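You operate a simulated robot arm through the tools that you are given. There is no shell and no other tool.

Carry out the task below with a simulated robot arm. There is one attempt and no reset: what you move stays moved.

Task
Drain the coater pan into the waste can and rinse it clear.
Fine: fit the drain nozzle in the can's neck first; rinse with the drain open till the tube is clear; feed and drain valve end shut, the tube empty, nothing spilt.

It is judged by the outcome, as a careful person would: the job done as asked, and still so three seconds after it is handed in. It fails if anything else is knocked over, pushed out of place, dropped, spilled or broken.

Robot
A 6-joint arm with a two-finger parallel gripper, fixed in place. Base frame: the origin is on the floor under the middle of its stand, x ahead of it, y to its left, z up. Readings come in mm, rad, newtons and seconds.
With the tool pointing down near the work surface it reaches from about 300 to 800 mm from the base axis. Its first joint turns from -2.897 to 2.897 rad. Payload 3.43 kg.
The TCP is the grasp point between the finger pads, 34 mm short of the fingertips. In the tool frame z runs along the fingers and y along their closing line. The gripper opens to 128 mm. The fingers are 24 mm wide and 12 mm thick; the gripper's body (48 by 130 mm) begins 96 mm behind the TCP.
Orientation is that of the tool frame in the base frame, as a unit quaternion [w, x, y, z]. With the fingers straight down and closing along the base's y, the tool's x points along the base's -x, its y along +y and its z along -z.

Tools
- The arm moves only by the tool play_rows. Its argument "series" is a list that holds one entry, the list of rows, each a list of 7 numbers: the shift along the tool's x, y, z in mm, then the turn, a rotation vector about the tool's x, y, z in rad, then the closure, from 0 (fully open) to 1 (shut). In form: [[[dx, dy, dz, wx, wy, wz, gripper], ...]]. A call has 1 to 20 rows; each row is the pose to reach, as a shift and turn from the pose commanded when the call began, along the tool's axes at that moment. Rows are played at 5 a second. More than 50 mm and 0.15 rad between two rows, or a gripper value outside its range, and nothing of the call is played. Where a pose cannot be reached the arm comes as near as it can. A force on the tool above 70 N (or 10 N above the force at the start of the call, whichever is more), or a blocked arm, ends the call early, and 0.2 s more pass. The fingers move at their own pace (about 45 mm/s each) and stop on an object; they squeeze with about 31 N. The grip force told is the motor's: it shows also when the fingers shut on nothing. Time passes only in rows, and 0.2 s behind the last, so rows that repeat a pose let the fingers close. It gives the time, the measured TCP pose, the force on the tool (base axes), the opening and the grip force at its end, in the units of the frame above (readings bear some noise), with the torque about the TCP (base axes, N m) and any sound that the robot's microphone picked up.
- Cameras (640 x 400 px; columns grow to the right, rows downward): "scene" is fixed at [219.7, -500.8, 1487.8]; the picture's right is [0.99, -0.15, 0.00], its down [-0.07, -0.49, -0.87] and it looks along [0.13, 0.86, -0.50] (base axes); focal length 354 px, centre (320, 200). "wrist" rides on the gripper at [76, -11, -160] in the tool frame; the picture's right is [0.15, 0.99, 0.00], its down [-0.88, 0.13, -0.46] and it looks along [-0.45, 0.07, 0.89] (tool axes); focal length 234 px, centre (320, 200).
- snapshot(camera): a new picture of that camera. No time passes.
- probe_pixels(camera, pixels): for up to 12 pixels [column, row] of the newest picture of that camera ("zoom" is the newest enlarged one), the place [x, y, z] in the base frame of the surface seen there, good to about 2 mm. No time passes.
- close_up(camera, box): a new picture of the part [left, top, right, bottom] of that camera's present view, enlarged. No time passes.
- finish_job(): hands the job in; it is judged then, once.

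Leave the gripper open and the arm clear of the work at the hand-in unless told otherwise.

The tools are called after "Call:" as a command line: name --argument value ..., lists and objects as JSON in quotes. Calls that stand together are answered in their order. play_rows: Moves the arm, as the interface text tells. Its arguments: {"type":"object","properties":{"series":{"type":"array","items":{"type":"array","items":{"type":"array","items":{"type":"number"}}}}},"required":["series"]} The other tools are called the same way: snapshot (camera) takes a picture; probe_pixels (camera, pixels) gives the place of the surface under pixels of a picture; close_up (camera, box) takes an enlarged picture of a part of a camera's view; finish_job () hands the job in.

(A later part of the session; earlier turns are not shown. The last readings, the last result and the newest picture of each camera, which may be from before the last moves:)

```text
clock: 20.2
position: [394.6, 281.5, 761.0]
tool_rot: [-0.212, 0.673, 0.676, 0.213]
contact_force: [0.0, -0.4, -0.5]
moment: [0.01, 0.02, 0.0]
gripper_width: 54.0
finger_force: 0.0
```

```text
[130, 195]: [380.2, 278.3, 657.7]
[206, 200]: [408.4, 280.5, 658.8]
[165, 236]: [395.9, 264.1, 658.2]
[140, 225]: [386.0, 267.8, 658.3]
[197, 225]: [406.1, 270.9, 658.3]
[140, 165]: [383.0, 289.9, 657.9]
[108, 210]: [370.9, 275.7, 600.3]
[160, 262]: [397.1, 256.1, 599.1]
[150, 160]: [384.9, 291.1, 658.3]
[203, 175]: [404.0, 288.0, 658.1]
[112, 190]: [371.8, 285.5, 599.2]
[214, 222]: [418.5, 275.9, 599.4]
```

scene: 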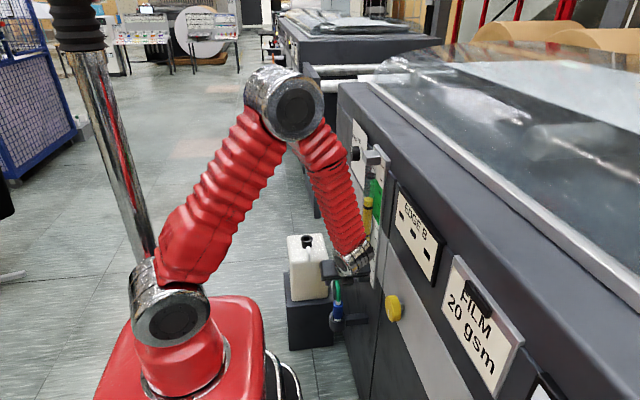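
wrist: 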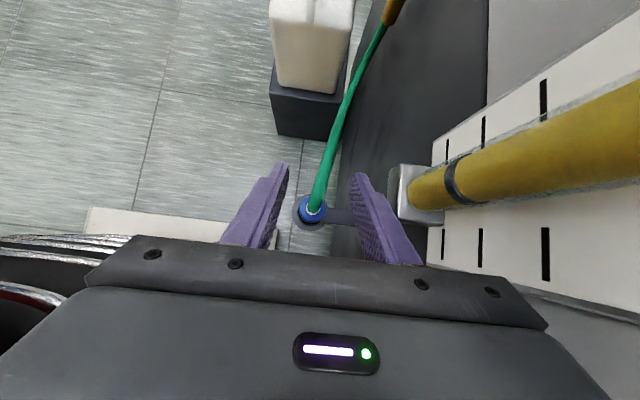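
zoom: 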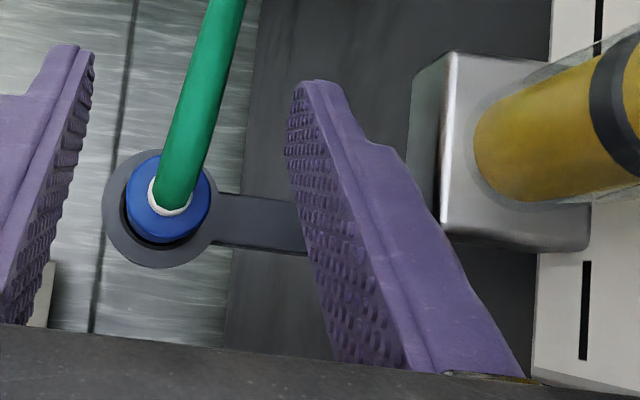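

The sleeve centre is (394.3,279.7) and its top is at z=658. I descend straight down to z≈651, still open.

Call:
play_rows --series '[[[-16.1, 0, 22.3, 0, 0, 0, 0.58], [-32.1, 0, 44.7, 0, 0, 0, 0.58], [-48.2, -0.2, 67, 0, 0, 0, 0.58], [-64.3, -0.3, 89.3, 0, 0, 0, 0.58], [-64.3, -0.3, 89.3, 0, 0, 0, 0.58]]]'

Call:
snapshot --camera "wrist"

Call:
close_up --camera "scene" --box '[300, 220, 400, 340]'

```text
clock: 21.4
position: [394.1, 280.1, 650.4]
tool_rot: [-0.211, 0.674, 0.676, 0.213]
contact_force: [0.7, 0.3, 1.1]
moment: [-0.01, 0.03, -0.02]
gripper_width: 53.9
finger_force: 0.0
```

```text
taken
```

wrist: 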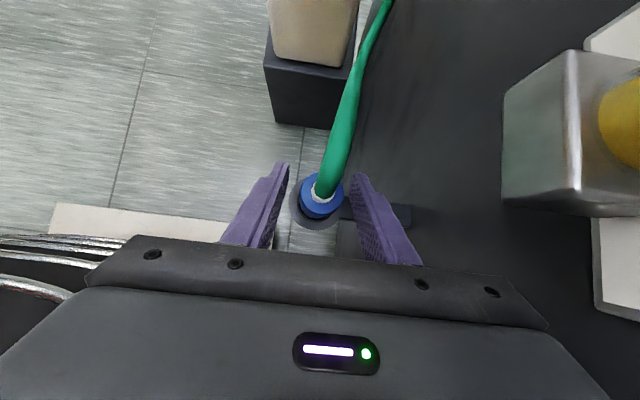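

```text
3.33 times, centred on (350, 280) of scene
```

zoom: 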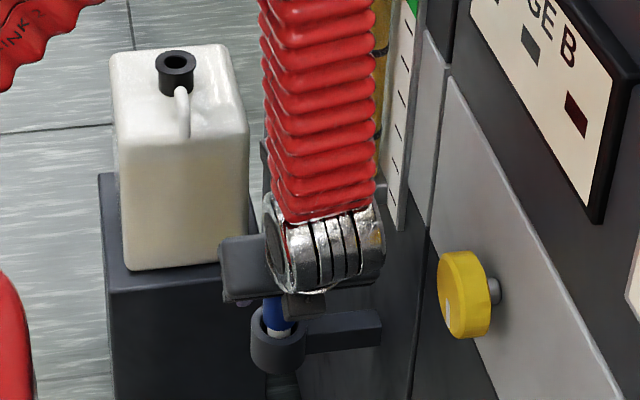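

The sleeve is centred between the fingers, all clear. I close the gripper on it.

Call:
play_rows --series '[[[0, 0, 0, 0, 0, 0, 0.8], [0, 0, 0, 0, 0, 0, 1], [0, 0, 0, 0, 0, 0, 1], [0, 0, 0, 0, 0, 0, 1], [0, 0, 0, 0, 0, 0, 1]]]'

Call:
close_up --camera "wrist" --box '[260, 140, 400, 250]'

```text
clock: 22.6
position: [394.3, 281.1, 650.6]
tool_rot: [-0.211, 0.674, 0.675, 0.214]
contact_force: [1.0, -0.5, -0.5]
moment: [0.01, -0.02, -0.02]
gripper_width: 30.9
finger_force: 31.1
```

```text
3.64 times, centred on (330, 195) of wrist
```

zoom: 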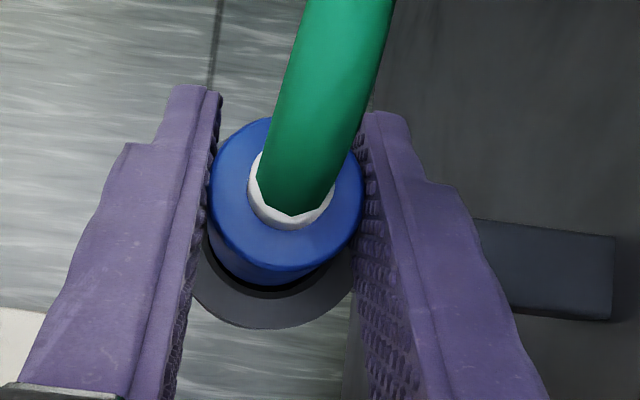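

Gripped at 30.9 mm with 31 N. I lift straight up gently, 60 mm in small steps, and watch the force.

Call:
play_rows --series '[[[5.7, 0, -8.2, 0, 0, 0, 1], [11.5, 0, -16.4, 0, 0, 0, 1], [17.2, 0, -24.6, 0, 0, 0, 1], [22.9, 0, -32.8, 0, 0, 0, 1], [28.7, 0, -41, 0, 0, 0, 1], [34.4, 0, -49.2, 0, 0, 0, 1], [34.4, 0, -49.2, 0, 0, 0, 1]]]'

Call:
close_up --camera "scene" --box '[300, 220, 400, 340]'

Call:
snapshot --camera "wrist"

```text
clock: 24.2
position: [393.4, 280.0, 711.6]
tool_rot: [-0.212, 0.673, 0.675, 0.213]
contact_force: [-0.4, 0.5, -1.0]
moment: [-0.03, 0.0, -0.03]
gripper_width: 30.9
finger_force: 31.2
```

```text
3.33 times, centred on (350, 280) of scene
```

zoom: 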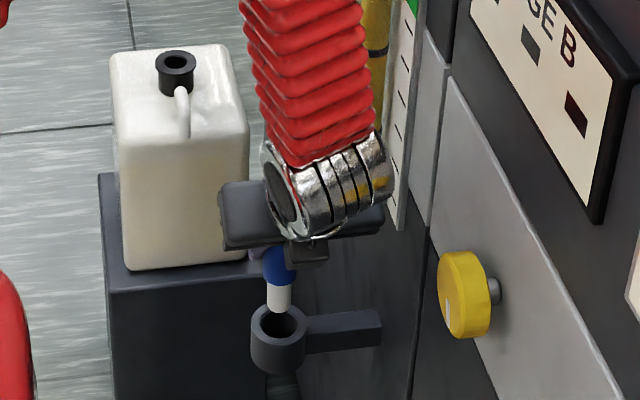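

```text
taken
```

wrist: 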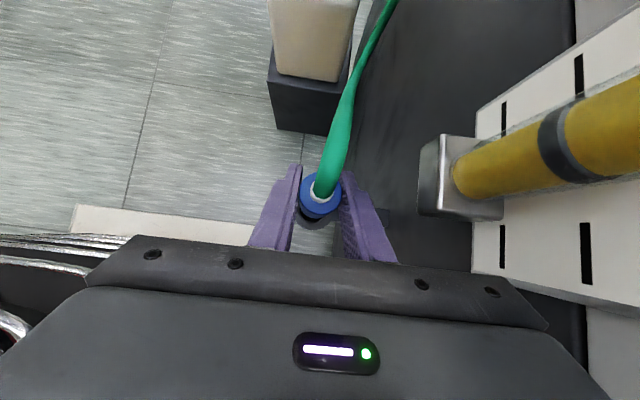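

The nozzle is out of the ring, with the white barrel visible below the sleeve at zoom (279,297). I measure its bottom end.

Call:
close_up --camera "scene" --box '[325, 285, 355, 325]'

```text
10.00 times, centred on (340, 305) of scene
```

zoom: 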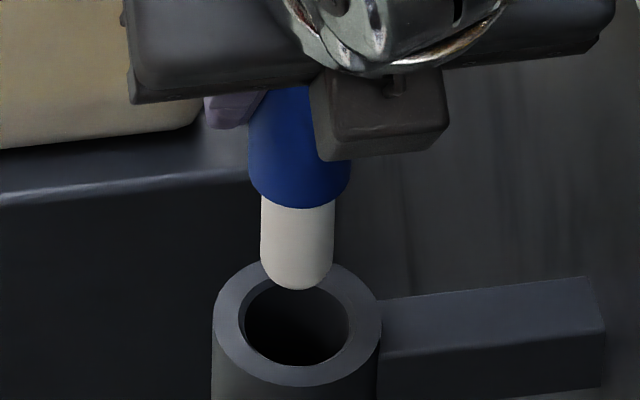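

Call:
probe_pixels --camera "zoom" --pixels '[[298, 287], [298, 275], [298, 240], [298, 208], [298, 200], [297, 160], [264, 240], [332, 240], [252, 170], [296, 260], [305, 272], [285, 284]]'

```text
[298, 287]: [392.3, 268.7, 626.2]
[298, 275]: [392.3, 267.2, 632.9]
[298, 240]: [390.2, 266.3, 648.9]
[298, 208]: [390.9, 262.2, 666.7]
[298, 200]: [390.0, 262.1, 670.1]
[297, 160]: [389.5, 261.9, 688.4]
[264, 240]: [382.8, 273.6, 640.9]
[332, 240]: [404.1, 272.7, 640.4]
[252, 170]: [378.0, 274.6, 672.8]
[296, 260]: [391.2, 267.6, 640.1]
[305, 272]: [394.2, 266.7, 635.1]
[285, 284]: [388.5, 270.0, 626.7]
```

The barrel is 41 mm long. Its tip is 86 mm below the TCP and the sleeve shoulder is 45 mm below. I carry it level at this height, bowing out to x≈300 so the tube stays off the blue lever, and stop halfway to look.

Call:
play_rows --series '[[[16.4, -8, 11.5, 0, 0, 0, 1], [36.9, -20, 25.8, 0, 0, 0, 1], [59, -35, 41.3, 0, 0, 0, 1], [82, -50, 57.3, 0, 0, 0, 1], [106.5, -64, 74.5, 0, 0, 0, 1], [131.1, -76, 91.7, 0, 0, 0, 1], [155.7, -85, 108.9, 0, 0, 0, 1], [155.7, -85, 108.9, 0, 0, 0, 1]]]'

Call:
snapshot --camera "wrist"

Call:
snapshot --camera "scene"

```text
clock: 26.0
position: [308.4, 467.1, 711.1]
tool_rot: [-0.211, 0.674, 0.675, 0.213]
contact_force: [-0.1, 0.5, -0.8]
moment: [0.01, -0.01, 0.01]
gripper_width: 31.0
finger_force: 31.1
```

```text
taken
```

wrist: 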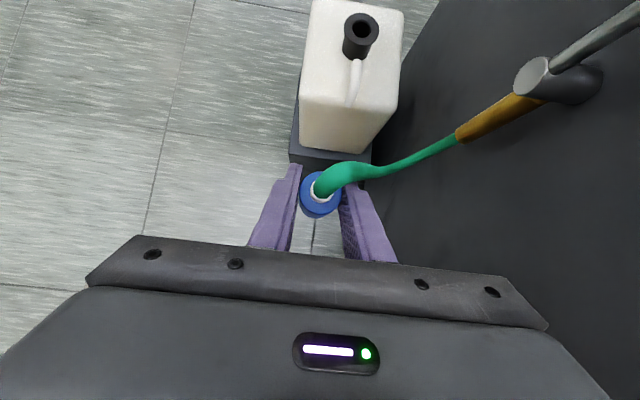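

```text
taken
```

scene: 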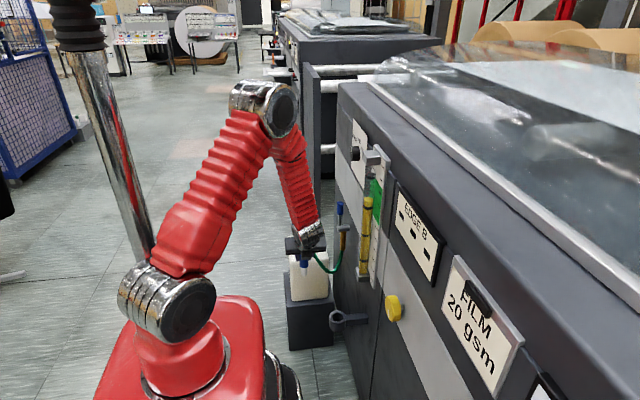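

Smooth so far. The tube hangs in an easy loop to the valve and is clear of the lever. I continue to just above the neck, at the same height.

Call:
play_rows --series '[[[26.2, -6, 18.3, 0, 0, 0, 1], [53.3, -8, 37.2, 0, 0, 0, 1], [80.3, -8, 56.2, 0, 0, 0, 1], [106.5, -5, 74.5, 0, 0, 0, 1], [131.1, 2, 91.7, 0, 0, 0, 1], [155.7, 12, 108.9, 0, 0, 0, 1], [178.7, 22, 124.9, 0, 0, 0, 1], [200, 31, 139.8, 0, 0, 0, 1], [218, 38, 152.4, 0, 0, 0, 1], [230.3, 41, 161, 0, 0, 0, 1], [230.3, 41, 161, 0, 0, 0, 1], [230.3, 41, 161, 0, 0, 0, 1]]]'

Call:
snapshot --camera "wrist"

Call:
snapshot --camera "scene"

Call:
close_up --camera "scene" --box '[280, 190, 360, 260]'

```text
clock: 28.6
position: [349.2, 749.8, 709.7]
tool_rot: [-0.211, 0.674, 0.675, 0.213]
contact_force: [-0.1, 0.4, -0.3]
moment: [-0.02, 0.0, -0.06]
gripper_width: 31.1
finger_force: 31.1
```

```text
taken
```

wrist: 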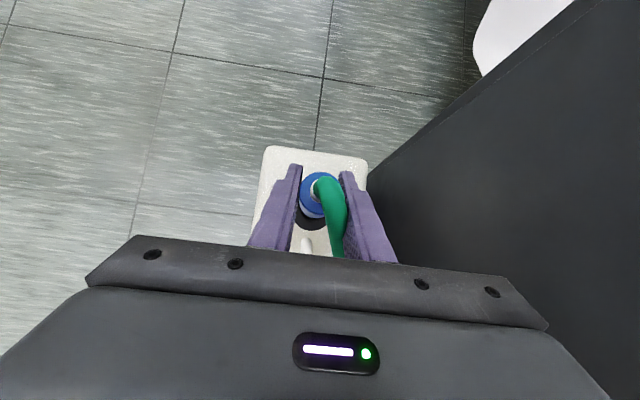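

```text
taken
```

scene: 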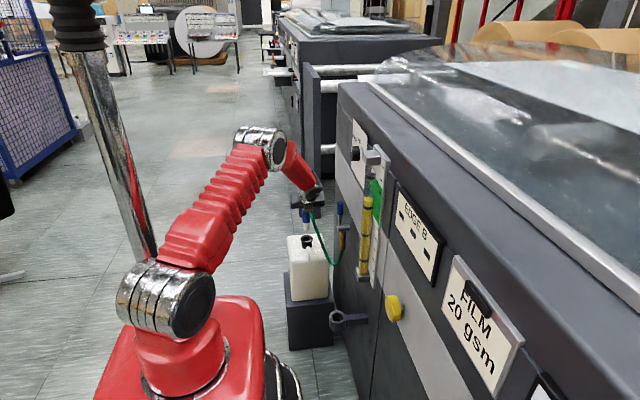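

```text
5.71 times, centred on (320, 225) of scene
```

zoom: 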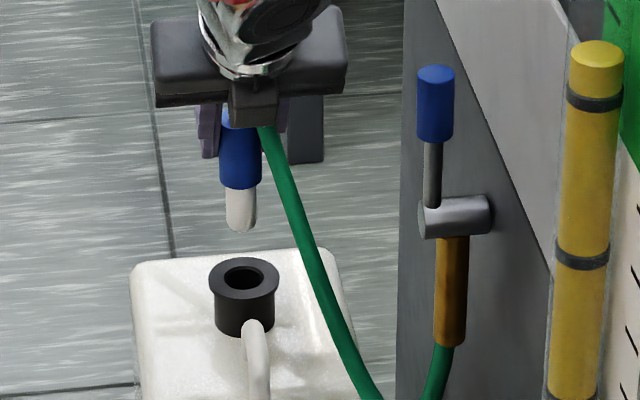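

The nozzle hangs over the neck. I'll measure the barrel's actual axis against the neck centre (349.7,749.9) before inserting.

Call:
close_up --camera "scene" --box '[295, 205, 325, 245]'

```text
10.00 times, centred on (310, 225) of scene
```

zoom: 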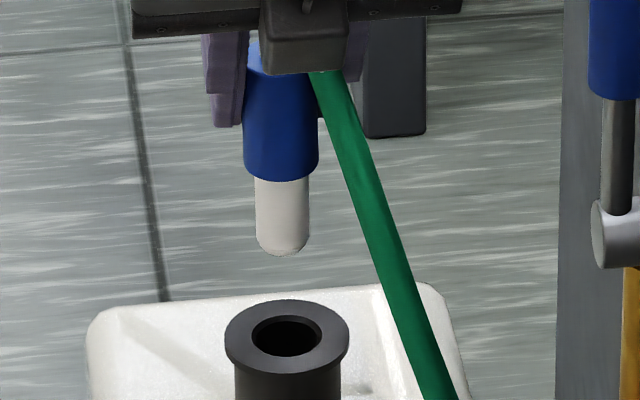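

Call:
probe_pixels --camera "zoom" --pixels '[[258, 210], [306, 210], [282, 190], [282, 210], [282, 230], [246, 150], [315, 150], [281, 120], [281, 165], [279, 248], [227, 336], [346, 336]]'

```text
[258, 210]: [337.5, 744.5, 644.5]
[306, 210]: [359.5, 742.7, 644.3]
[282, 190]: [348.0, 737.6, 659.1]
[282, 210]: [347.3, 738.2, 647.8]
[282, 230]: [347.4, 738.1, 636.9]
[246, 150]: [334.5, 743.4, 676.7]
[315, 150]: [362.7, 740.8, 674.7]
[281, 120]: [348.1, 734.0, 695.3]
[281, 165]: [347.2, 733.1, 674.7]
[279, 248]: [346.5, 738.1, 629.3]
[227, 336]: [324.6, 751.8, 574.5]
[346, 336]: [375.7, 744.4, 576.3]
```

The barrel axis is at about (348.8,749.0), so I shift +0.9 mm in both x and y, and lower until the tip is about 5 mm above the rim.

Call:
play_rows --series '[[[-8.4, 0.9, 12.6, 0, 0, 0, 1], [-16.7, 0.9, 25, 0, 0, 0, 1], [-25, 0.9, 37.4, 0, 0, 0, 1], [-25, 0.9, 37.4, 0, 0, 0, 1]]]'

Call:
close_up --camera "scene" --box '[295, 205, 325, 255]'

Call:
close_up --camera "wrist" --box '[260, 140, 400, 260]'

```text
clock: 29.6
position: [349.2, 751.5, 665.2]
tool_rot: [-0.211, 0.674, 0.675, 0.213]
contact_force: [0.9, 0.6, 0.0]
moment: [-0.01, -0.02, -0.02]
gripper_width: 30.7
finger_force: 30.9
```

```text
8.00 times, centred on (310, 230) of scene
```

zoom: 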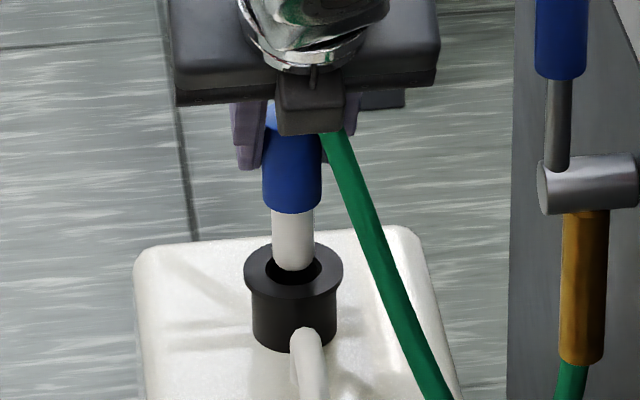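

```text
3.33 times, centred on (330, 200) of wrist
```

zoom: 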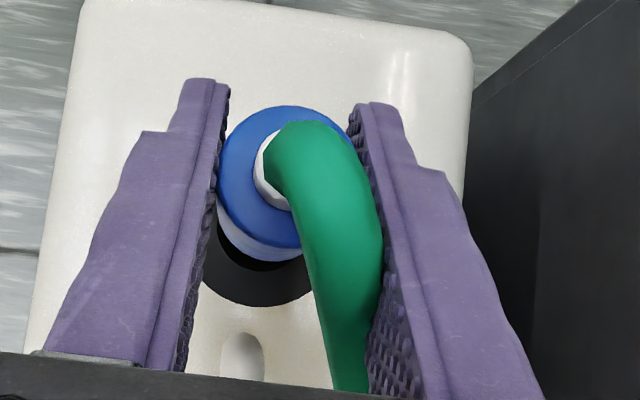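

The barrel looks centred on the hole from this angle. I verify in depth with probes on the barrel's front and on the flange.

Call:
close_up --camera "scene" --box '[295, 225, 325, 250]'

Call:
probe_pixels --camera "zoom" --pixels '[[290, 110], [290, 130], [290, 150], [290, 170], [265, 140], [312, 140], [225, 190], [355, 190], [290, 220], [290, 235], [250, 215], [330, 215]]'

```text
16.00 times, centred on (310, 238) of scene
```

zoom: 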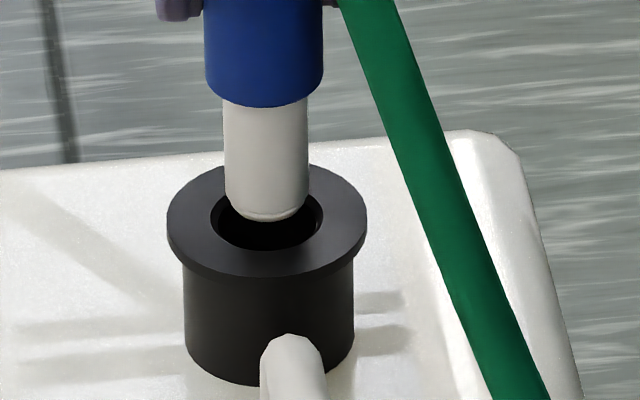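

```text
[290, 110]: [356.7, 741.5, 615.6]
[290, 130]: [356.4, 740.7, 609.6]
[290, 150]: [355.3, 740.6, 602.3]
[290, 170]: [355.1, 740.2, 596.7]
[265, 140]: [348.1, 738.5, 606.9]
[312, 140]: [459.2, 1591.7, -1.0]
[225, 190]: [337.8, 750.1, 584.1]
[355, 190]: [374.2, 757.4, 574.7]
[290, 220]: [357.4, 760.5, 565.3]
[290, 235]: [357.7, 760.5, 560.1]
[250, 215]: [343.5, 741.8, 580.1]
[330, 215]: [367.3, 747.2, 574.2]
```

The axis is (349.2,749.4) versus the neck at (349.7,749.9), well inside the 3 mm clearance. I insert slowly, 43 mm, stopping just before the shoulder should seat.

Call:
play_rows --series '[[[-4.0, 0.3, 5.9, 0, 0, 0, 1], [-8.1, 0.4, 11.8, 0, 0, 0, 1], [-12.2, 0.4, 17.8, 0, 0, 0, 1], [-16.2, 0.4, 23.7, 0, 0, 0, 1], [-20.3, 0.4, 29.6, 0, 0, 0, 1], [-24.3, 0.4, 35.5, 0, 0, 0, 1], [-24.3, 0.4, 35.5, 0, 0, 0, 1]]]'

Call:
close_up --camera "scene" --box '[290, 215, 330, 255]'

```text
clock: 31.2
position: [351.4, 753.3, 625.2]
tool_rot: [-0.213, 0.673, 0.676, 0.214]
contact_force: [-6.4, -10.8, 24.8]
moment: [-0.3, 0.56, 0.04]
gripper_width: 31.0
finger_force: 30.5
```

```text
10.00 times, centred on (310, 235) of scene
```

zoom: 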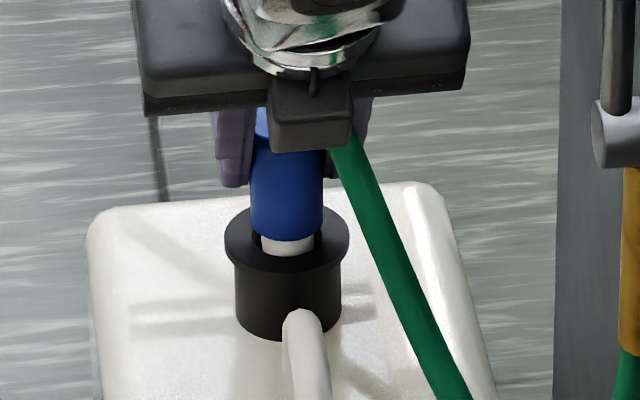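

I feel contact: 25 N up and about 11 N sideways, with the shoulder still ~5 mm above the flange. I don't want to load the can, so I back up 5 mm straight away and re-measure.

Call:
play_rows --series '[[[2.9, 0, -4.1, 0, 0, 0, 1], [2.9, 0, -4.1, 0, 0, 0, 1]]]'

Call:
close_up --camera "scene" --box '[295, 225, 325, 250]'

Call:
probe_pixels --camera "zoom" --pixels '[[265, 60], [265, 90], [265, 130], [265, 150], [228, 120], [305, 120], [170, 200], [365, 200], [265, 268], [210, 215], [330, 215], [190, 250]]'

```text
clock: 31.8
position: [350.4, 751.4, 626.0]
tool_rot: [-0.212, 0.673, 0.676, 0.211]
contact_force: [0.6, 0.2, -0.9]
moment: [0.05, 0.0, -0.01]
gripper_width: 30.8
finger_force: 31.0
```

```text
16.00 times, centred on (310, 238) of scene
```

zoom: 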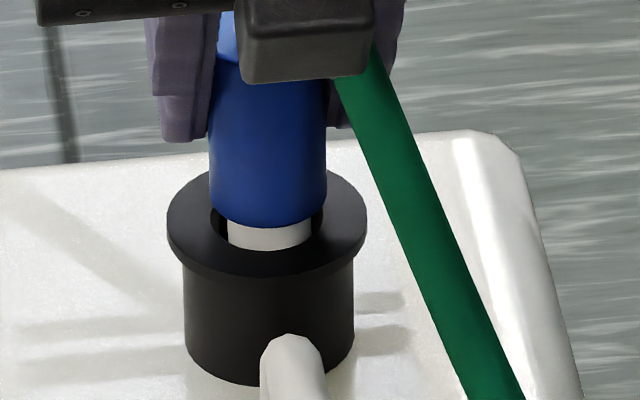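

```text
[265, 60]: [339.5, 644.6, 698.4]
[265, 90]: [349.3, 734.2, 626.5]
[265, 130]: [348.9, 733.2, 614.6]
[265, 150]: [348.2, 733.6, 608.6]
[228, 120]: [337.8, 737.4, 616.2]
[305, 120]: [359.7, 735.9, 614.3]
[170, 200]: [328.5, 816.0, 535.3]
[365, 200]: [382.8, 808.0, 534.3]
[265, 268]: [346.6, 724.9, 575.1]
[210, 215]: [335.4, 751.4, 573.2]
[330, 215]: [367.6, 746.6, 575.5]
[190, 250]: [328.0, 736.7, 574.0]
```

Forces are back to zero, and the can hasn't moved (its flange is at the same pixels). The tip is ~34 mm deep, and the nozzle stood exactly that deep in its holder, so there may be a seat there. I centre it 0.8 mm in −x and feel downward in small steps.

Call:
play_rows --series '[[[0.2, -0.8, 0.2, 0, 0, 0, 1], [-0.3, -0.8, 1.0, 0, 0, 0, 1], [-0.3, -0.8, 1.0, 0, 0, 0, 1]]]'

```text
clock: 32.6
position: [350.0, 752.4, 627.4]
tool_rot: [-0.212, 0.674, 0.675, 0.214]
contact_force: [0.6, 0.2, -1.4]
moment: [0.0, 0.0, -0.02]
gripper_width: 30.9
finger_force: 31.4
```

Call:
play_rows --series '[[[-0.9, 0, 1.2, 0, 0, 0, 1], [-0.9, 0, 1.2, 0, 0, 0, 1]]]'

```text
clock: 33.2
position: [349.6, 753.1, 625.4]
tool_rot: [-0.212, 0.674, 0.675, 0.213]
contact_force: [-0.1, -0.4, 0.8]
moment: [0.02, 0.03, 0.01]
gripper_width: 31.2
finger_force: 30.5
```

Still no force at about z=624. Another 1.5 mm down.

Call:
play_rows --series '[[[-0.9, 0, 1.2, 0, 0, 0, 1], [-0.9, 0, 1.2, 0, 0, 0, 1]]]'

```text
clock: 33.8
position: [351.2, 753.3, 624.9]
tool_rot: [-0.213, 0.673, 0.675, 0.215]
contact_force: [-1.0, -1.0, 10.6]
moment: [0.0, 0.14, -0.01]
gripper_width: 30.6
finger_force: 30.5
```

A clear vertical stop: 10.6 N straight up with almost no side force, so it's resting on something flat. I look at how it sits.

Call:
close_up --camera "scene" --box '[295, 225, 325, 250]'

Call:
probe_pixels --camera "zoom" --pixels '[[268, 215], [268, 220], [268, 225], [268, 230], [268, 236], [268, 242], [268, 248], [268, 253], [268, 260], [240, 230], [297, 230], [220, 235]]'

Call:
close_up --camera "wrist" --box '[260, 140, 400, 260]'

```text
16.00 times, centred on (310, 238) of scene
```

zoom: 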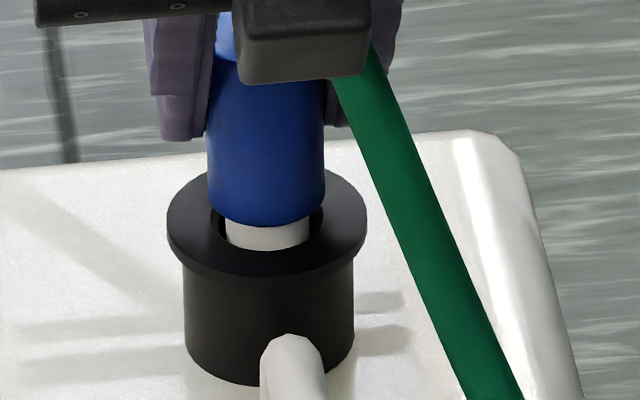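

```text
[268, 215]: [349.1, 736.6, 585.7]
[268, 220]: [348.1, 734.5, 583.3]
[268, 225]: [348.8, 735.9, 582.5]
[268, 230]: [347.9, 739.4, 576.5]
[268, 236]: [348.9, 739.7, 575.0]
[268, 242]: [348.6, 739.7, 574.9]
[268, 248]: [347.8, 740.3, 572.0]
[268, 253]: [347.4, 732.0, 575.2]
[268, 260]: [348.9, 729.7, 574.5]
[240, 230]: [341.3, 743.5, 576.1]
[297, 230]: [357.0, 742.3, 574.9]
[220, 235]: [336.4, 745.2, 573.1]
```

```text
3.33 times, centred on (330, 200) of wrist
```

zoom: 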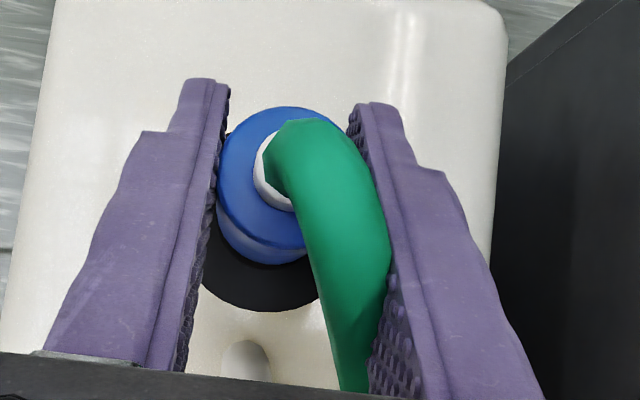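

The shoulder sits ~6 mm above the flange, the same gap it had in its holder, and the stop is square. So the nozzle is seated about 35 mm deep in the neck. I relieve the push by 1 mm, then open the fingers in stages.

Call:
play_rows --series '[[[0.6, 0, -0.8, 0, 0, 0, 1], [0.6, 0, -0.8, 0, 0, 0, 0.72], [0.6, 0, -0.8, 0, 0, 0, 0.65], [0.6, 0, -0.8, 0, 0, 0, 0.55], [0.6, 0, -0.8, 0, 0, 0, 0.45], [0.6, 0, -0.8, 0, 0, 0, 0.45]]]'

Call:
snapshot --camera "wrist"

Call:
close_up --camera "scene" --box '[280, 190, 360, 260]'

```text
clock: 35.2
position: [349.4, 753.3, 626.0]
tool_rot: [-0.211, 0.674, 0.675, 0.214]
contact_force: [0.5, 0.3, -0.2]
moment: [0.01, 0.0, 0.0]
gripper_width: 70.2
finger_force: 0.0
```

```text
taken
```

wrist: 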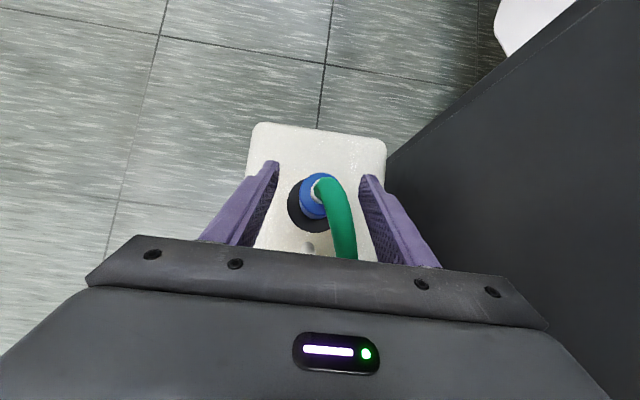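

```text
5.71 times, centred on (320, 225) of scene
```

zoom: 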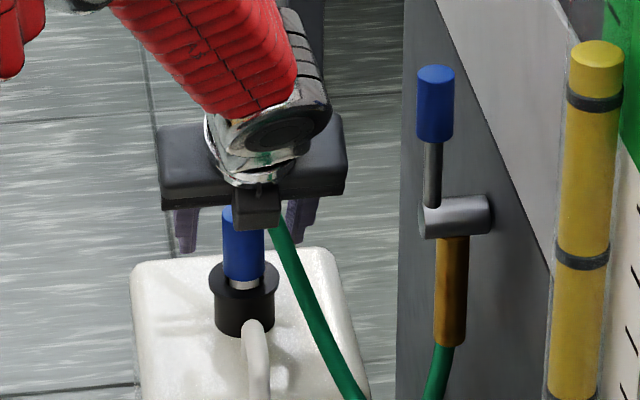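

The nozzle stays upright in the neck. I withdraw the hand straight back along its own axis, leaving the tube between the fingers to slip out.

Call:
play_rows --series '[[[0, 0, -20, 0, 0, 0, 0.45], [0, 0, -45, 0, 0, 0, 0.45], [0, 0, -75, 0, 0, 0, 0.45], [0, 0, -105, 0, 0, 0, 0.45], [0, 0, -140, 0, 0, 0, 0.45], [0, 0, -170, 0, 0, 0, 0.45], [0, 0, -170, 0, 0, 0, 0.45]]]'

Call:
snapshot --camera "wrist"

Call:
snapshot --camera "scene"

Call:
close_up --camera "scene" --box '[280, 190, 360, 260]'

```text
clock: 36.8
position: [349.5, 654.5, 764.8]
tool_rot: [-0.212, 0.673, 0.676, 0.213]
contact_force: [-0.1, 0.0, 0.1]
moment: [-0.02, 0.0, 0.0]
gripper_width: 70.3
finger_force: 0.1
```

```text
taken
```

wrist: 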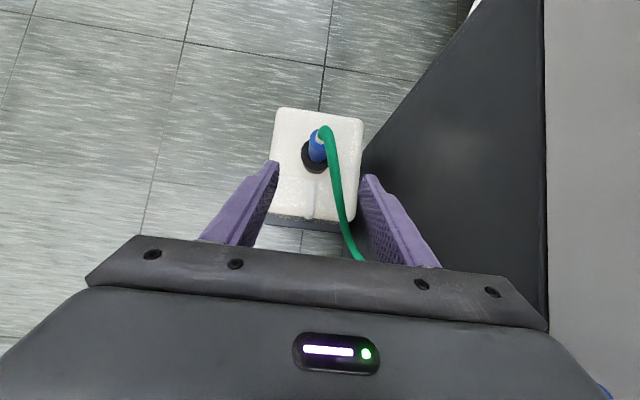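

```text
taken
```

scene: 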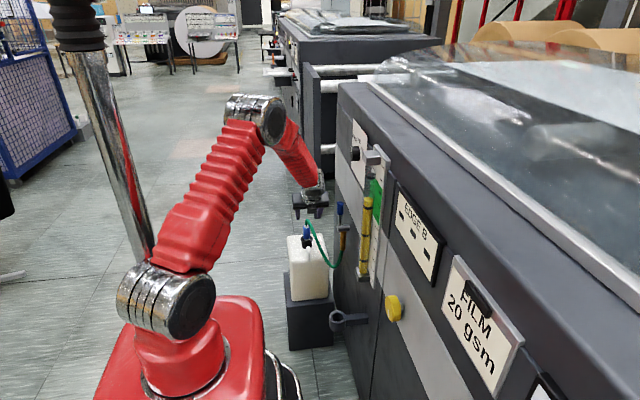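

```text
5.71 times, centred on (320, 225) of scene
```

zoom: 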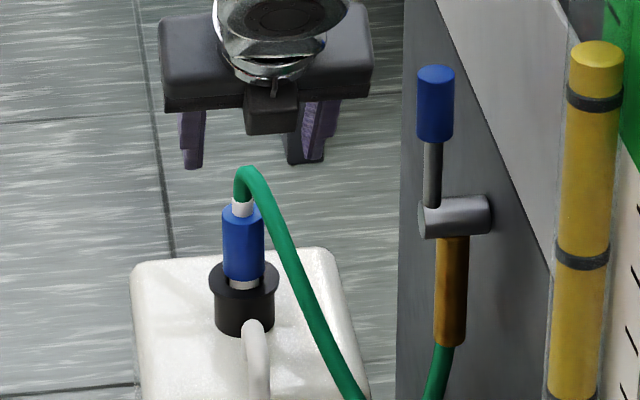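

The nozzle is fitted and released, and the tube arches freely to the valve. Next is the drain lever. I retreat to open air around (320,500,880) and bring the tool back to straight down.

Call:
play_rows --series '[[[-10.1, -4.9, -30.5, 0, -0.102, 0, 0.45], [-20.2, -9.8, -60.9, 0, -0.204, 0, 0.45], [-30.4, -14.8, -91.4, 0, -0.306, 0, 0.6], [-40.5, -19.7, -121.9, 0, -0.408, 0, 0.8], [-50.6, -24.6, -152.3, 0, -0.51, 0, 1], [-60.7, -29.5, -182.8, 0, -0.611, 0, 1], [-60.7, -29.5, -182.8, 0, -0.611, 0, 1]]]'

```text
clock: 38.4
position: [320.1, 499.2, 877.8]
tool_rot: [0.003, 0.707, 0.708, 0.001]
contact_force: [-0.4, 0.0, 0.3]
moment: [0.05, -0.01, 0.03]
gripper_width: 0.0
finger_force: 28.7
```

Straight down at (320,499,878), fingers shut. I turn back −90° about the tool axis.

Call:
play_rows --series '[[[0, 0, 0, 0, 0, -0.143, 1], [0, 0, 0, 0, 0, -0.286, 1], [0, 0, 0, 0, 0, -0.428, 1], [0, 0, 0, 0, 0, -0.571, 1], [0, 0, 0, 0, 0, -0.714, 1], [0, 0, 0, 0, 0, -0.857, 1], [0, 0, 0, 0, 0, -1.0, 1], [0, 0, 0, 0, 0, -1.142, 1], [0, 0, 0, 0, 0, -1.285, 1], [0, 0, 0, 0, 0, -1.428, 1], [0, 0, 0, 0, 0, -1.571, 1], [0, 0, 0, 0, 0, -1.571, 1]]]'

```text
clock: 41.0
position: [319.6, 501.0, 878.6]
tool_rot: [0.001, -0.001, 1.0, 0.001]
contact_force: [-0.3, -0.5, 0.2]
moment: [0.01, -0.01, 0.02]
gripper_width: 0.0
finger_force: 30.8
```

Now I tilt toward the panel (pitch 25° below horizontal), in place.

Call:
play_rows --series '[[[0, 0, 0, 0, -0.126, 0, 1], [0, 0, 0, 0, -0.252, 0, 1], [0, 0, 0, 0, -0.378, 0, 1], [0, 0, 0, 0, -0.504, 0, 1], [0, 0, 0, 0, -0.63, 0, 1], [0, 0, 0, 0, -0.756, 0, 1], [0, 0, 0, 0, -0.882, 0, 1], [0, 0, 0, 0, -1.008, 0, 1], [0, 0, 0, 0, -1.134, 0, 1], [0, 0, 0, 0, -1.134, 0, 1]]]'

Call:
snapshot --camera "wrist"

Call:
snapshot --camera "scene"

```text
clock: 43.2
position: [319.4, 500.8, 879.4]
tool_rot: [0.539, -0.001, 0.842, 0.001]
contact_force: [0.4, -0.6, 0.1]
moment: [0.02, -0.01, -0.03]
gripper_width: 0.0
finger_force: 31.5
```

```text
taken
```

wrist: 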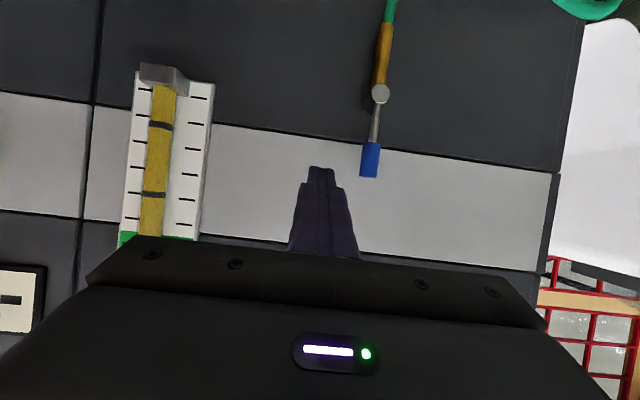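

```text
taken
```

scene: 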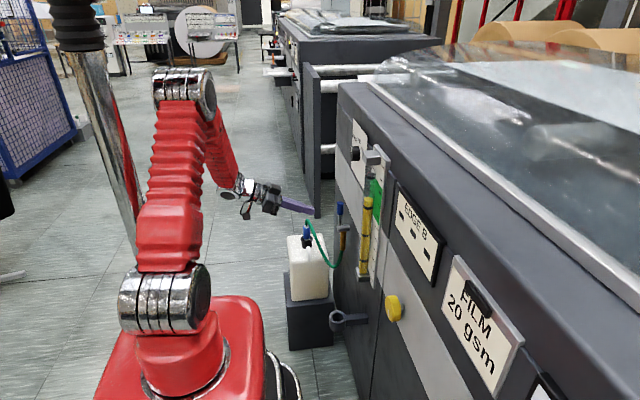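

Pitched as planned, with the closed fingers pointing at the panel and the lever at (371,160). I measure the lever precisely in this closer view.

Call:
close_up --camera "wrist" --box '[340, 60, 410, 190]'

```text
3.08 times, centred on (375, 125) of wrist
```

zoom: 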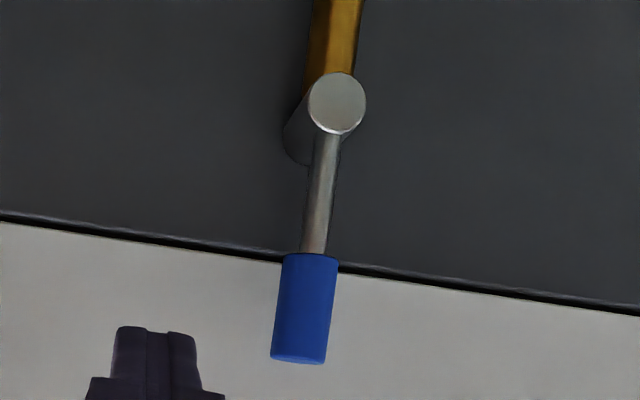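

Call:
probe_pixels --camera "zoom" --pixels '[[310, 268], [282, 300], [305, 300], [330, 300], [300, 345], [297, 360], [318, 220], [326, 160], [337, 105], [312, 105], [362, 105], [337, 78]]'

Call:
close_up --camera "scene" --box '[345, 180, 385, 290]'

```text
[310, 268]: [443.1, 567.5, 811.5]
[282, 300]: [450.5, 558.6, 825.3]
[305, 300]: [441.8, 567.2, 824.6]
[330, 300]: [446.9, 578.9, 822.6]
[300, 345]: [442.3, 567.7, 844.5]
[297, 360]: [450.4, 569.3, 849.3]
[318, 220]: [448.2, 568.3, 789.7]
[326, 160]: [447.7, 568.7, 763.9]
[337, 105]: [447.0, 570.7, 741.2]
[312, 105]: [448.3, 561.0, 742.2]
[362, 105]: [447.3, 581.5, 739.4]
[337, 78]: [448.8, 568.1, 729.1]
```

```text
3.64 times, centred on (365, 235) of scene
```

zoom: 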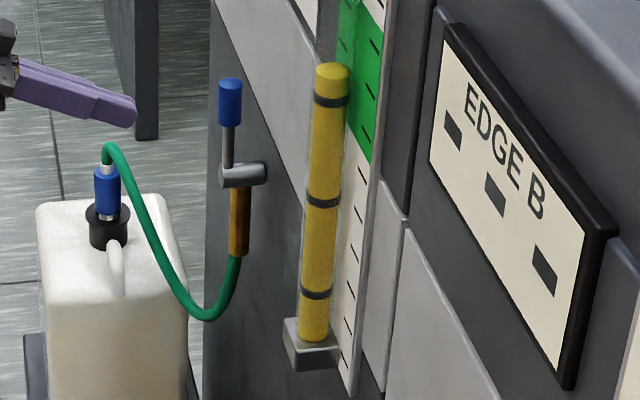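

The pivot is at about (y=570, z=741), and the handle runs from z=806 to 850 at x≈452, with radius 10. I'll use the closed fingers as a rod to push it along its arc. I go beside it on the −y side, about 8 mm short of contact.

Call:
play_rows --series '[[[-2.9, 9.3, 31.6, 0, 0, 0, 1], [-5.8, 18.6, 63.2, 0, 0, 0, 1], [-8.7, 27.9, 94.8, 0, 0, 0, 1], [-11.6, 37.2, 126.4, 0, 0, 0, 1], [-11.6, 37.2, 126.4, 0, 0, 0, 1]]]'

Call:
snapshot --camera "wrist"

Call:
close_up --camera "scene" --box '[310, 180, 390, 260]'

```text
clock: 44.4
position: [439.4, 537.8, 837.1]
tool_rot: [0.538, -0.002, 0.843, 0.001]
contact_force: [1.0, -0.6, 0.2]
moment: [0.02, 0.0, 0.02]
gripper_width: 0.0
finger_force: 30.9
```

```text
taken
```

wrist: 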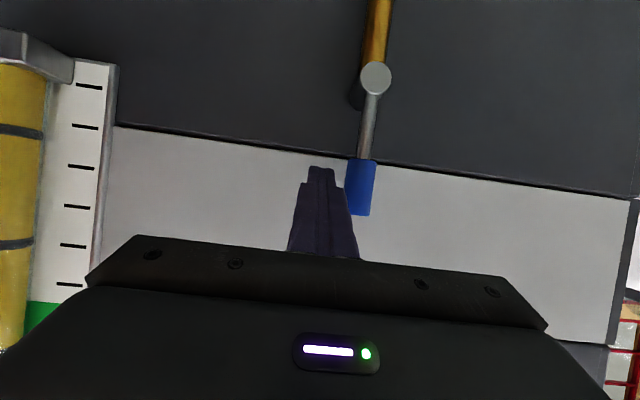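

```text
5.00 times, centred on (350, 220) of scene
```

zoom: 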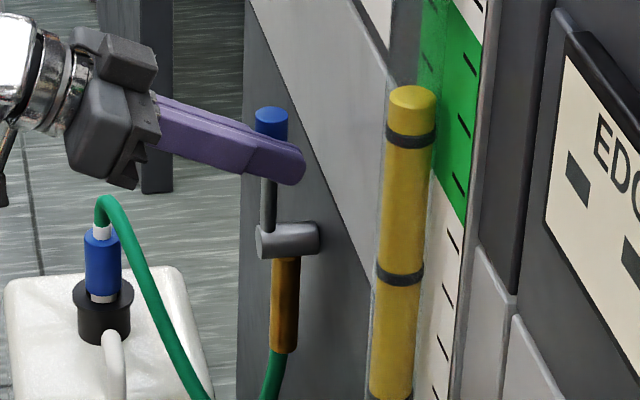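

The rod is beside the handle. I push gently toward +y, 20 mm in 2.5 mm steps, and watch the side force.

Call:
play_rows --series '[[[0, 4, 0, 0, 0, 0, 1], [0, 7, 0, 0, 0, 0, 1], [0, 9, 0, 0, 0, 0, 1], [0, 11, 0, 0, 0, 0, 1], [0, 13, 0, 0, 0, 0, 1], [0, 13, 0, 0, 0, 0, 1]]]'

Call:
close_up --camera "wrist" --box '[280, 40, 440, 240]'

```text
clock: 45.8
position: [438.9, 548.6, 835.9]
tool_rot: [0.539, 0.0, 0.843, -0.001]
contact_force: [-6.3, -25.3, 3.8]
moment: [-0.44, 0.06, -0.34]
gripper_width: 0.0
finger_force: 31.1
```

```text
2.00 times, centred on (360, 140) of wrist
```

zoom: 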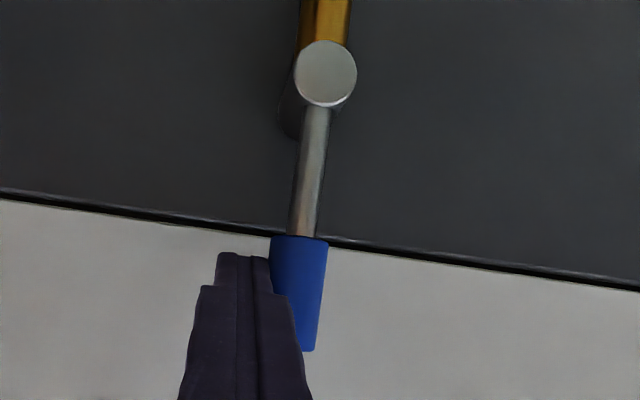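

25 N and no movement: it's stopped toward +y, so I'll try the other way before pushing any harder. I back off, go around in front, and come in on the +y side.

Call:
play_rows --series '[[[0, -10, 0, 0, 0, 0, 1], [0, -15, -30, 0, 0, 0, 1], [0, -10, -65, 0, 0, 0, 1], [0, 15, -70, 0, 0, 0, 1], [0, 38, -65, 0, 0, 0, 1], [0, 50, -40, 0, 0, 0, 1], [0, 50, -15, 0, 0, 0, 1], [0, 50, 0, 0, 0, 0, 1], [0, 50, 0, 0, 0, 0, 1]]]'

Call:
close_up --camera "wrist" --box '[240, 40, 400, 240]'

Call:
close_up --camera "scene" --box '[310, 180, 390, 260]'

```text
clock: 47.8
position: [439.7, 601.0, 836.6]
tool_rot: [0.538, 0.0, 0.843, 0.0]
contact_force: [-0.7, -0.2, -0.2]
moment: [0.0, -0.02, 0.0]
gripper_width: 0.0
finger_force: 30.9
```

```text
2.00 times, centred on (320, 140) of wrist
```

zoom: 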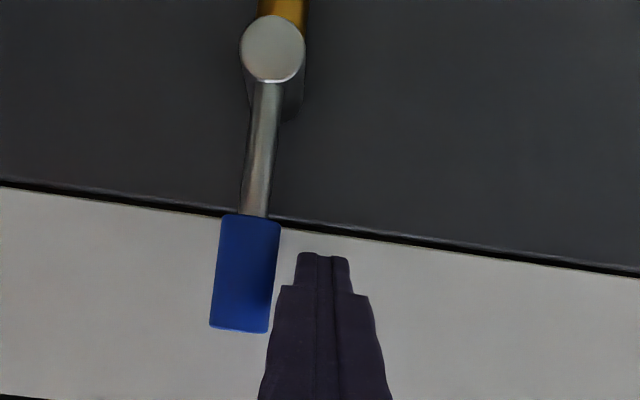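

```text
5.00 times, centred on (350, 220) of scene
```

zoom: 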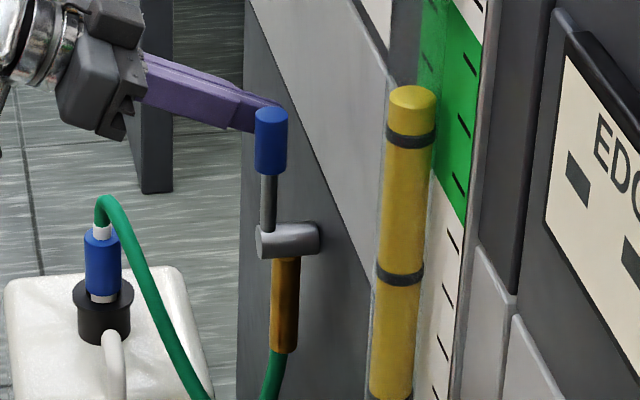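

On the +y side now. I push gently toward −y.

Call:
play_rows --series '[[[0, -6, 0, 0, 0, 0, 1], [0, -9, 0, 0, 0, 0, 1], [0, -11, 0, 0, 0, 0, 1], [0, -13, 0, 0, 0, 0, 1], [0, -15, 0, 0, 0, 0, 1], [0, -17, 0, 0, 0, 0, 1], [0, -17, 0, 0, 0, 0, 1]]]'

Call:
close_up --camera "wrist" --box '[240, 40, 400, 240]'

```text
clock: 49.4
position: [440.3, 584.5, 835.9]
tool_rot: [0.538, -0.001, 0.843, 0.0]
contact_force: [-0.1, 1.3, 1.9]
moment: [0.03, -0.07, 0.07]
gripper_width: 0.0
finger_force: 30.8
```

```text
2.00 times, centred on (320, 140) of wrist
```

zoom: 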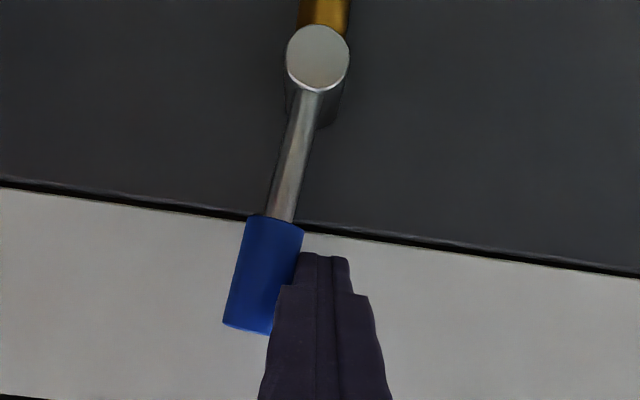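

It moves freely toward −y (about 2 N), so that is the opening direction. I follow its arc about the pivot to roughly 60°, then check.

Call:
play_rows --series '[[[-2.4, -11.2, -1.1, 0, 0, 0, 1], [-1.9, -24.1, -0.9, 0, 0, 0, 1], [0.2, -36.8, 0.1, 0, 0, 0, 1], [3.9, -49.1, 1.8, 0, 0, 0, 1], [9.1, -60.7, 4.2, 0, 0, 0, 1], [15.7, -71.3, 7.2, 0, 0, 0, 1], [23.5, -80.9, 10.9, 0, 0, 0, 1], [23.5, -80.9, 10.9, 0, 0, 0, 1]]]'

Call:
snapshot --camera "wrist"

Call:
close_up --camera "scene" --box '[290, 180, 390, 290]'

```text
clock: 51.2
position: [439.6, 501.4, 808.9]
tool_rot: [0.538, -0.002, 0.843, 0.001]
contact_force: [0.6, 0.2, -0.6]
moment: [-0.01, 0.04, 0.01]
gripper_width: 0.0
finger_force: 30.9
```

```text
taken
```

wrist: 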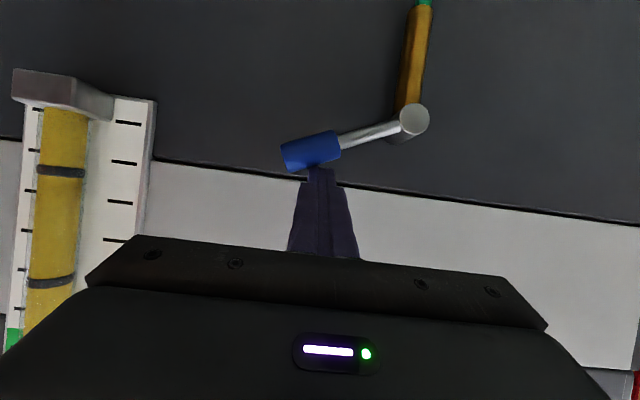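

```text
3.64 times, centred on (340, 235) of scene
```

zoom: 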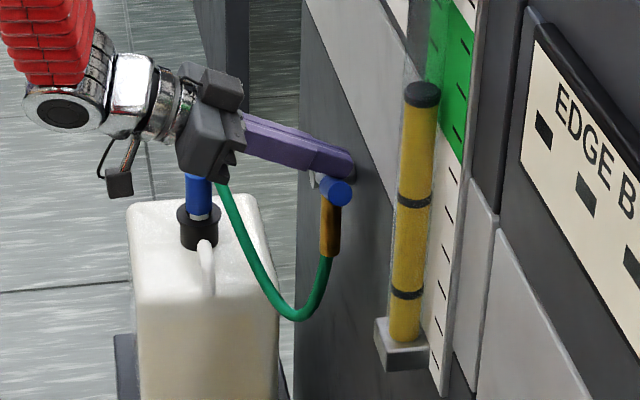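

The lever is at about 70° and the glass level has begun to fall, so flow has started. I continue the arc to 88°.

Call:
play_rows --series '[[[10, -8, 4.5, 0, 0, 0, 1], [19.1, -15.1, 8.8, 0, 0, 0, 1], [25, -18, 11.5, 0, 0, 0, 1], [29.8, -20.3, 13.7, 0, 0, 0, 1], [33, -21.5, 15.2, 0, 0, 0, 1], [35.4, -22.2, 16.3, 0, 0, 0, 1], [35.4, -22.2, 16.3, 0, 0, 0, 1]]]'

Call:
close_up --camera "wrist" --box '[260, 40, 440, 240]'

Call:
close_up --camera "scene" --box '[290, 180, 390, 290]'

```text
clock: 52.8
position: [438.8, 480.7, 773.1]
tool_rot: [0.539, 0.0, 0.843, 0.001]
contact_force: [1.6, 1.2, 13.4]
moment: [0.05, -0.33, 0.16]
gripper_width: 0.1
finger_force: 31.1
```

```text
2.00 times, centred on (350, 140) of wrist
```

zoom: 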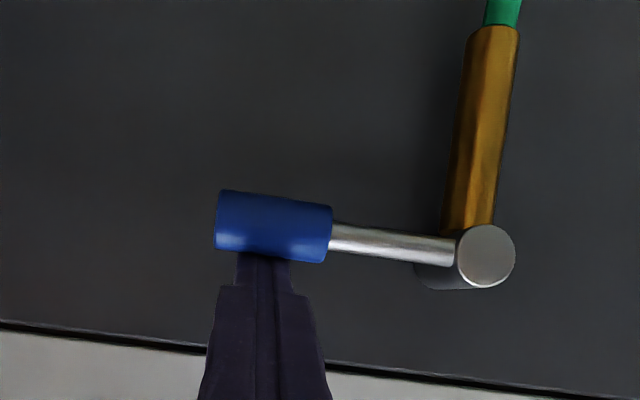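

```text
3.64 times, centred on (340, 235) of scene
```

zoom: 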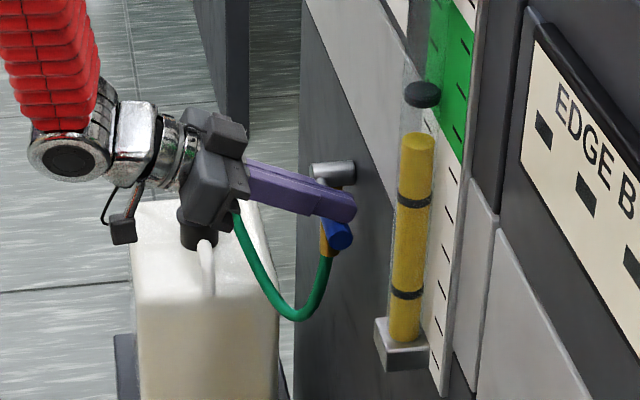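

The lever is horizontal against its stop, the drain is fully open, and the level is dropping. I lift the rod off the handle and back away, then check the can and tube.

Call:
play_rows --series '[[[-10.9, 0, -5, 0, 0, 0, 1], [-6, 0, -36, 0, 0, 0, 1], [-2.1, 0, -67, 0, 0, 0, 1], [-34.9, 0, -105, 0, 0, 0, 1], [-34.9, 0, -105, 0, 0, 0, 1]]]'

Call:
snapshot --camera "scene"

Call:
close_up --camera "scene" --box '[290, 180, 390, 290]'

Call:
snapshot --camera "wrist"

```text
refused: row 4 steps farther than a row can; nothing moved
```

```text
taken
```

scene: 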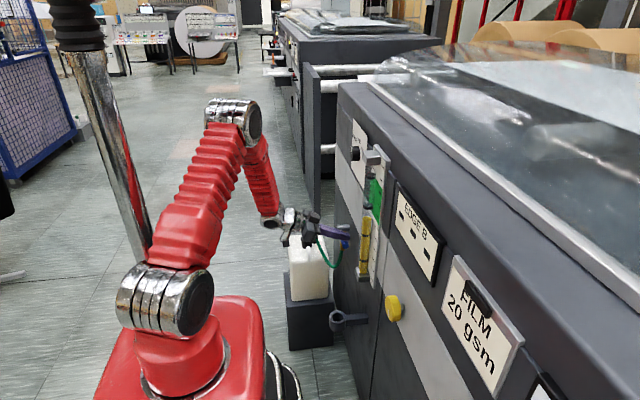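

```text
3.64 times, centred on (340, 235) of scene
```

zoom: 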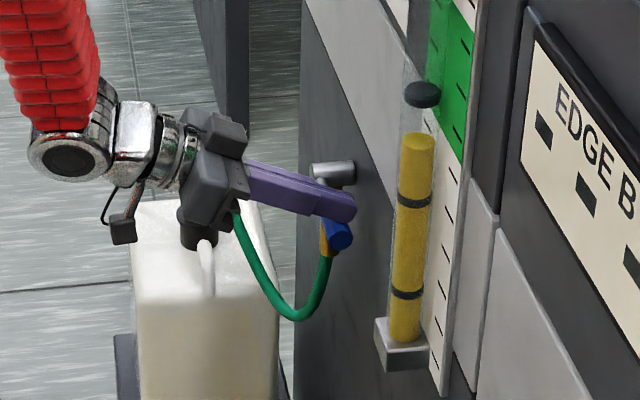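

```text
taken
```

wrist: 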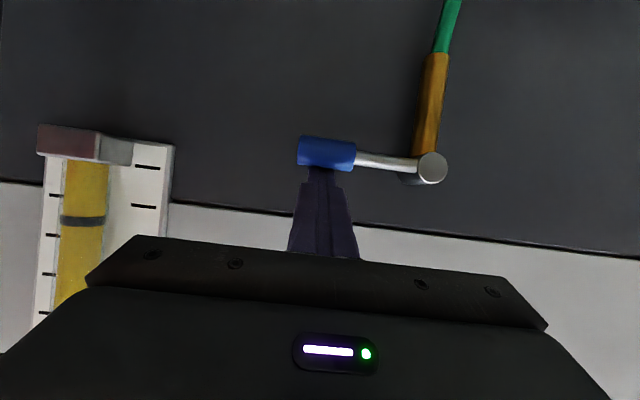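

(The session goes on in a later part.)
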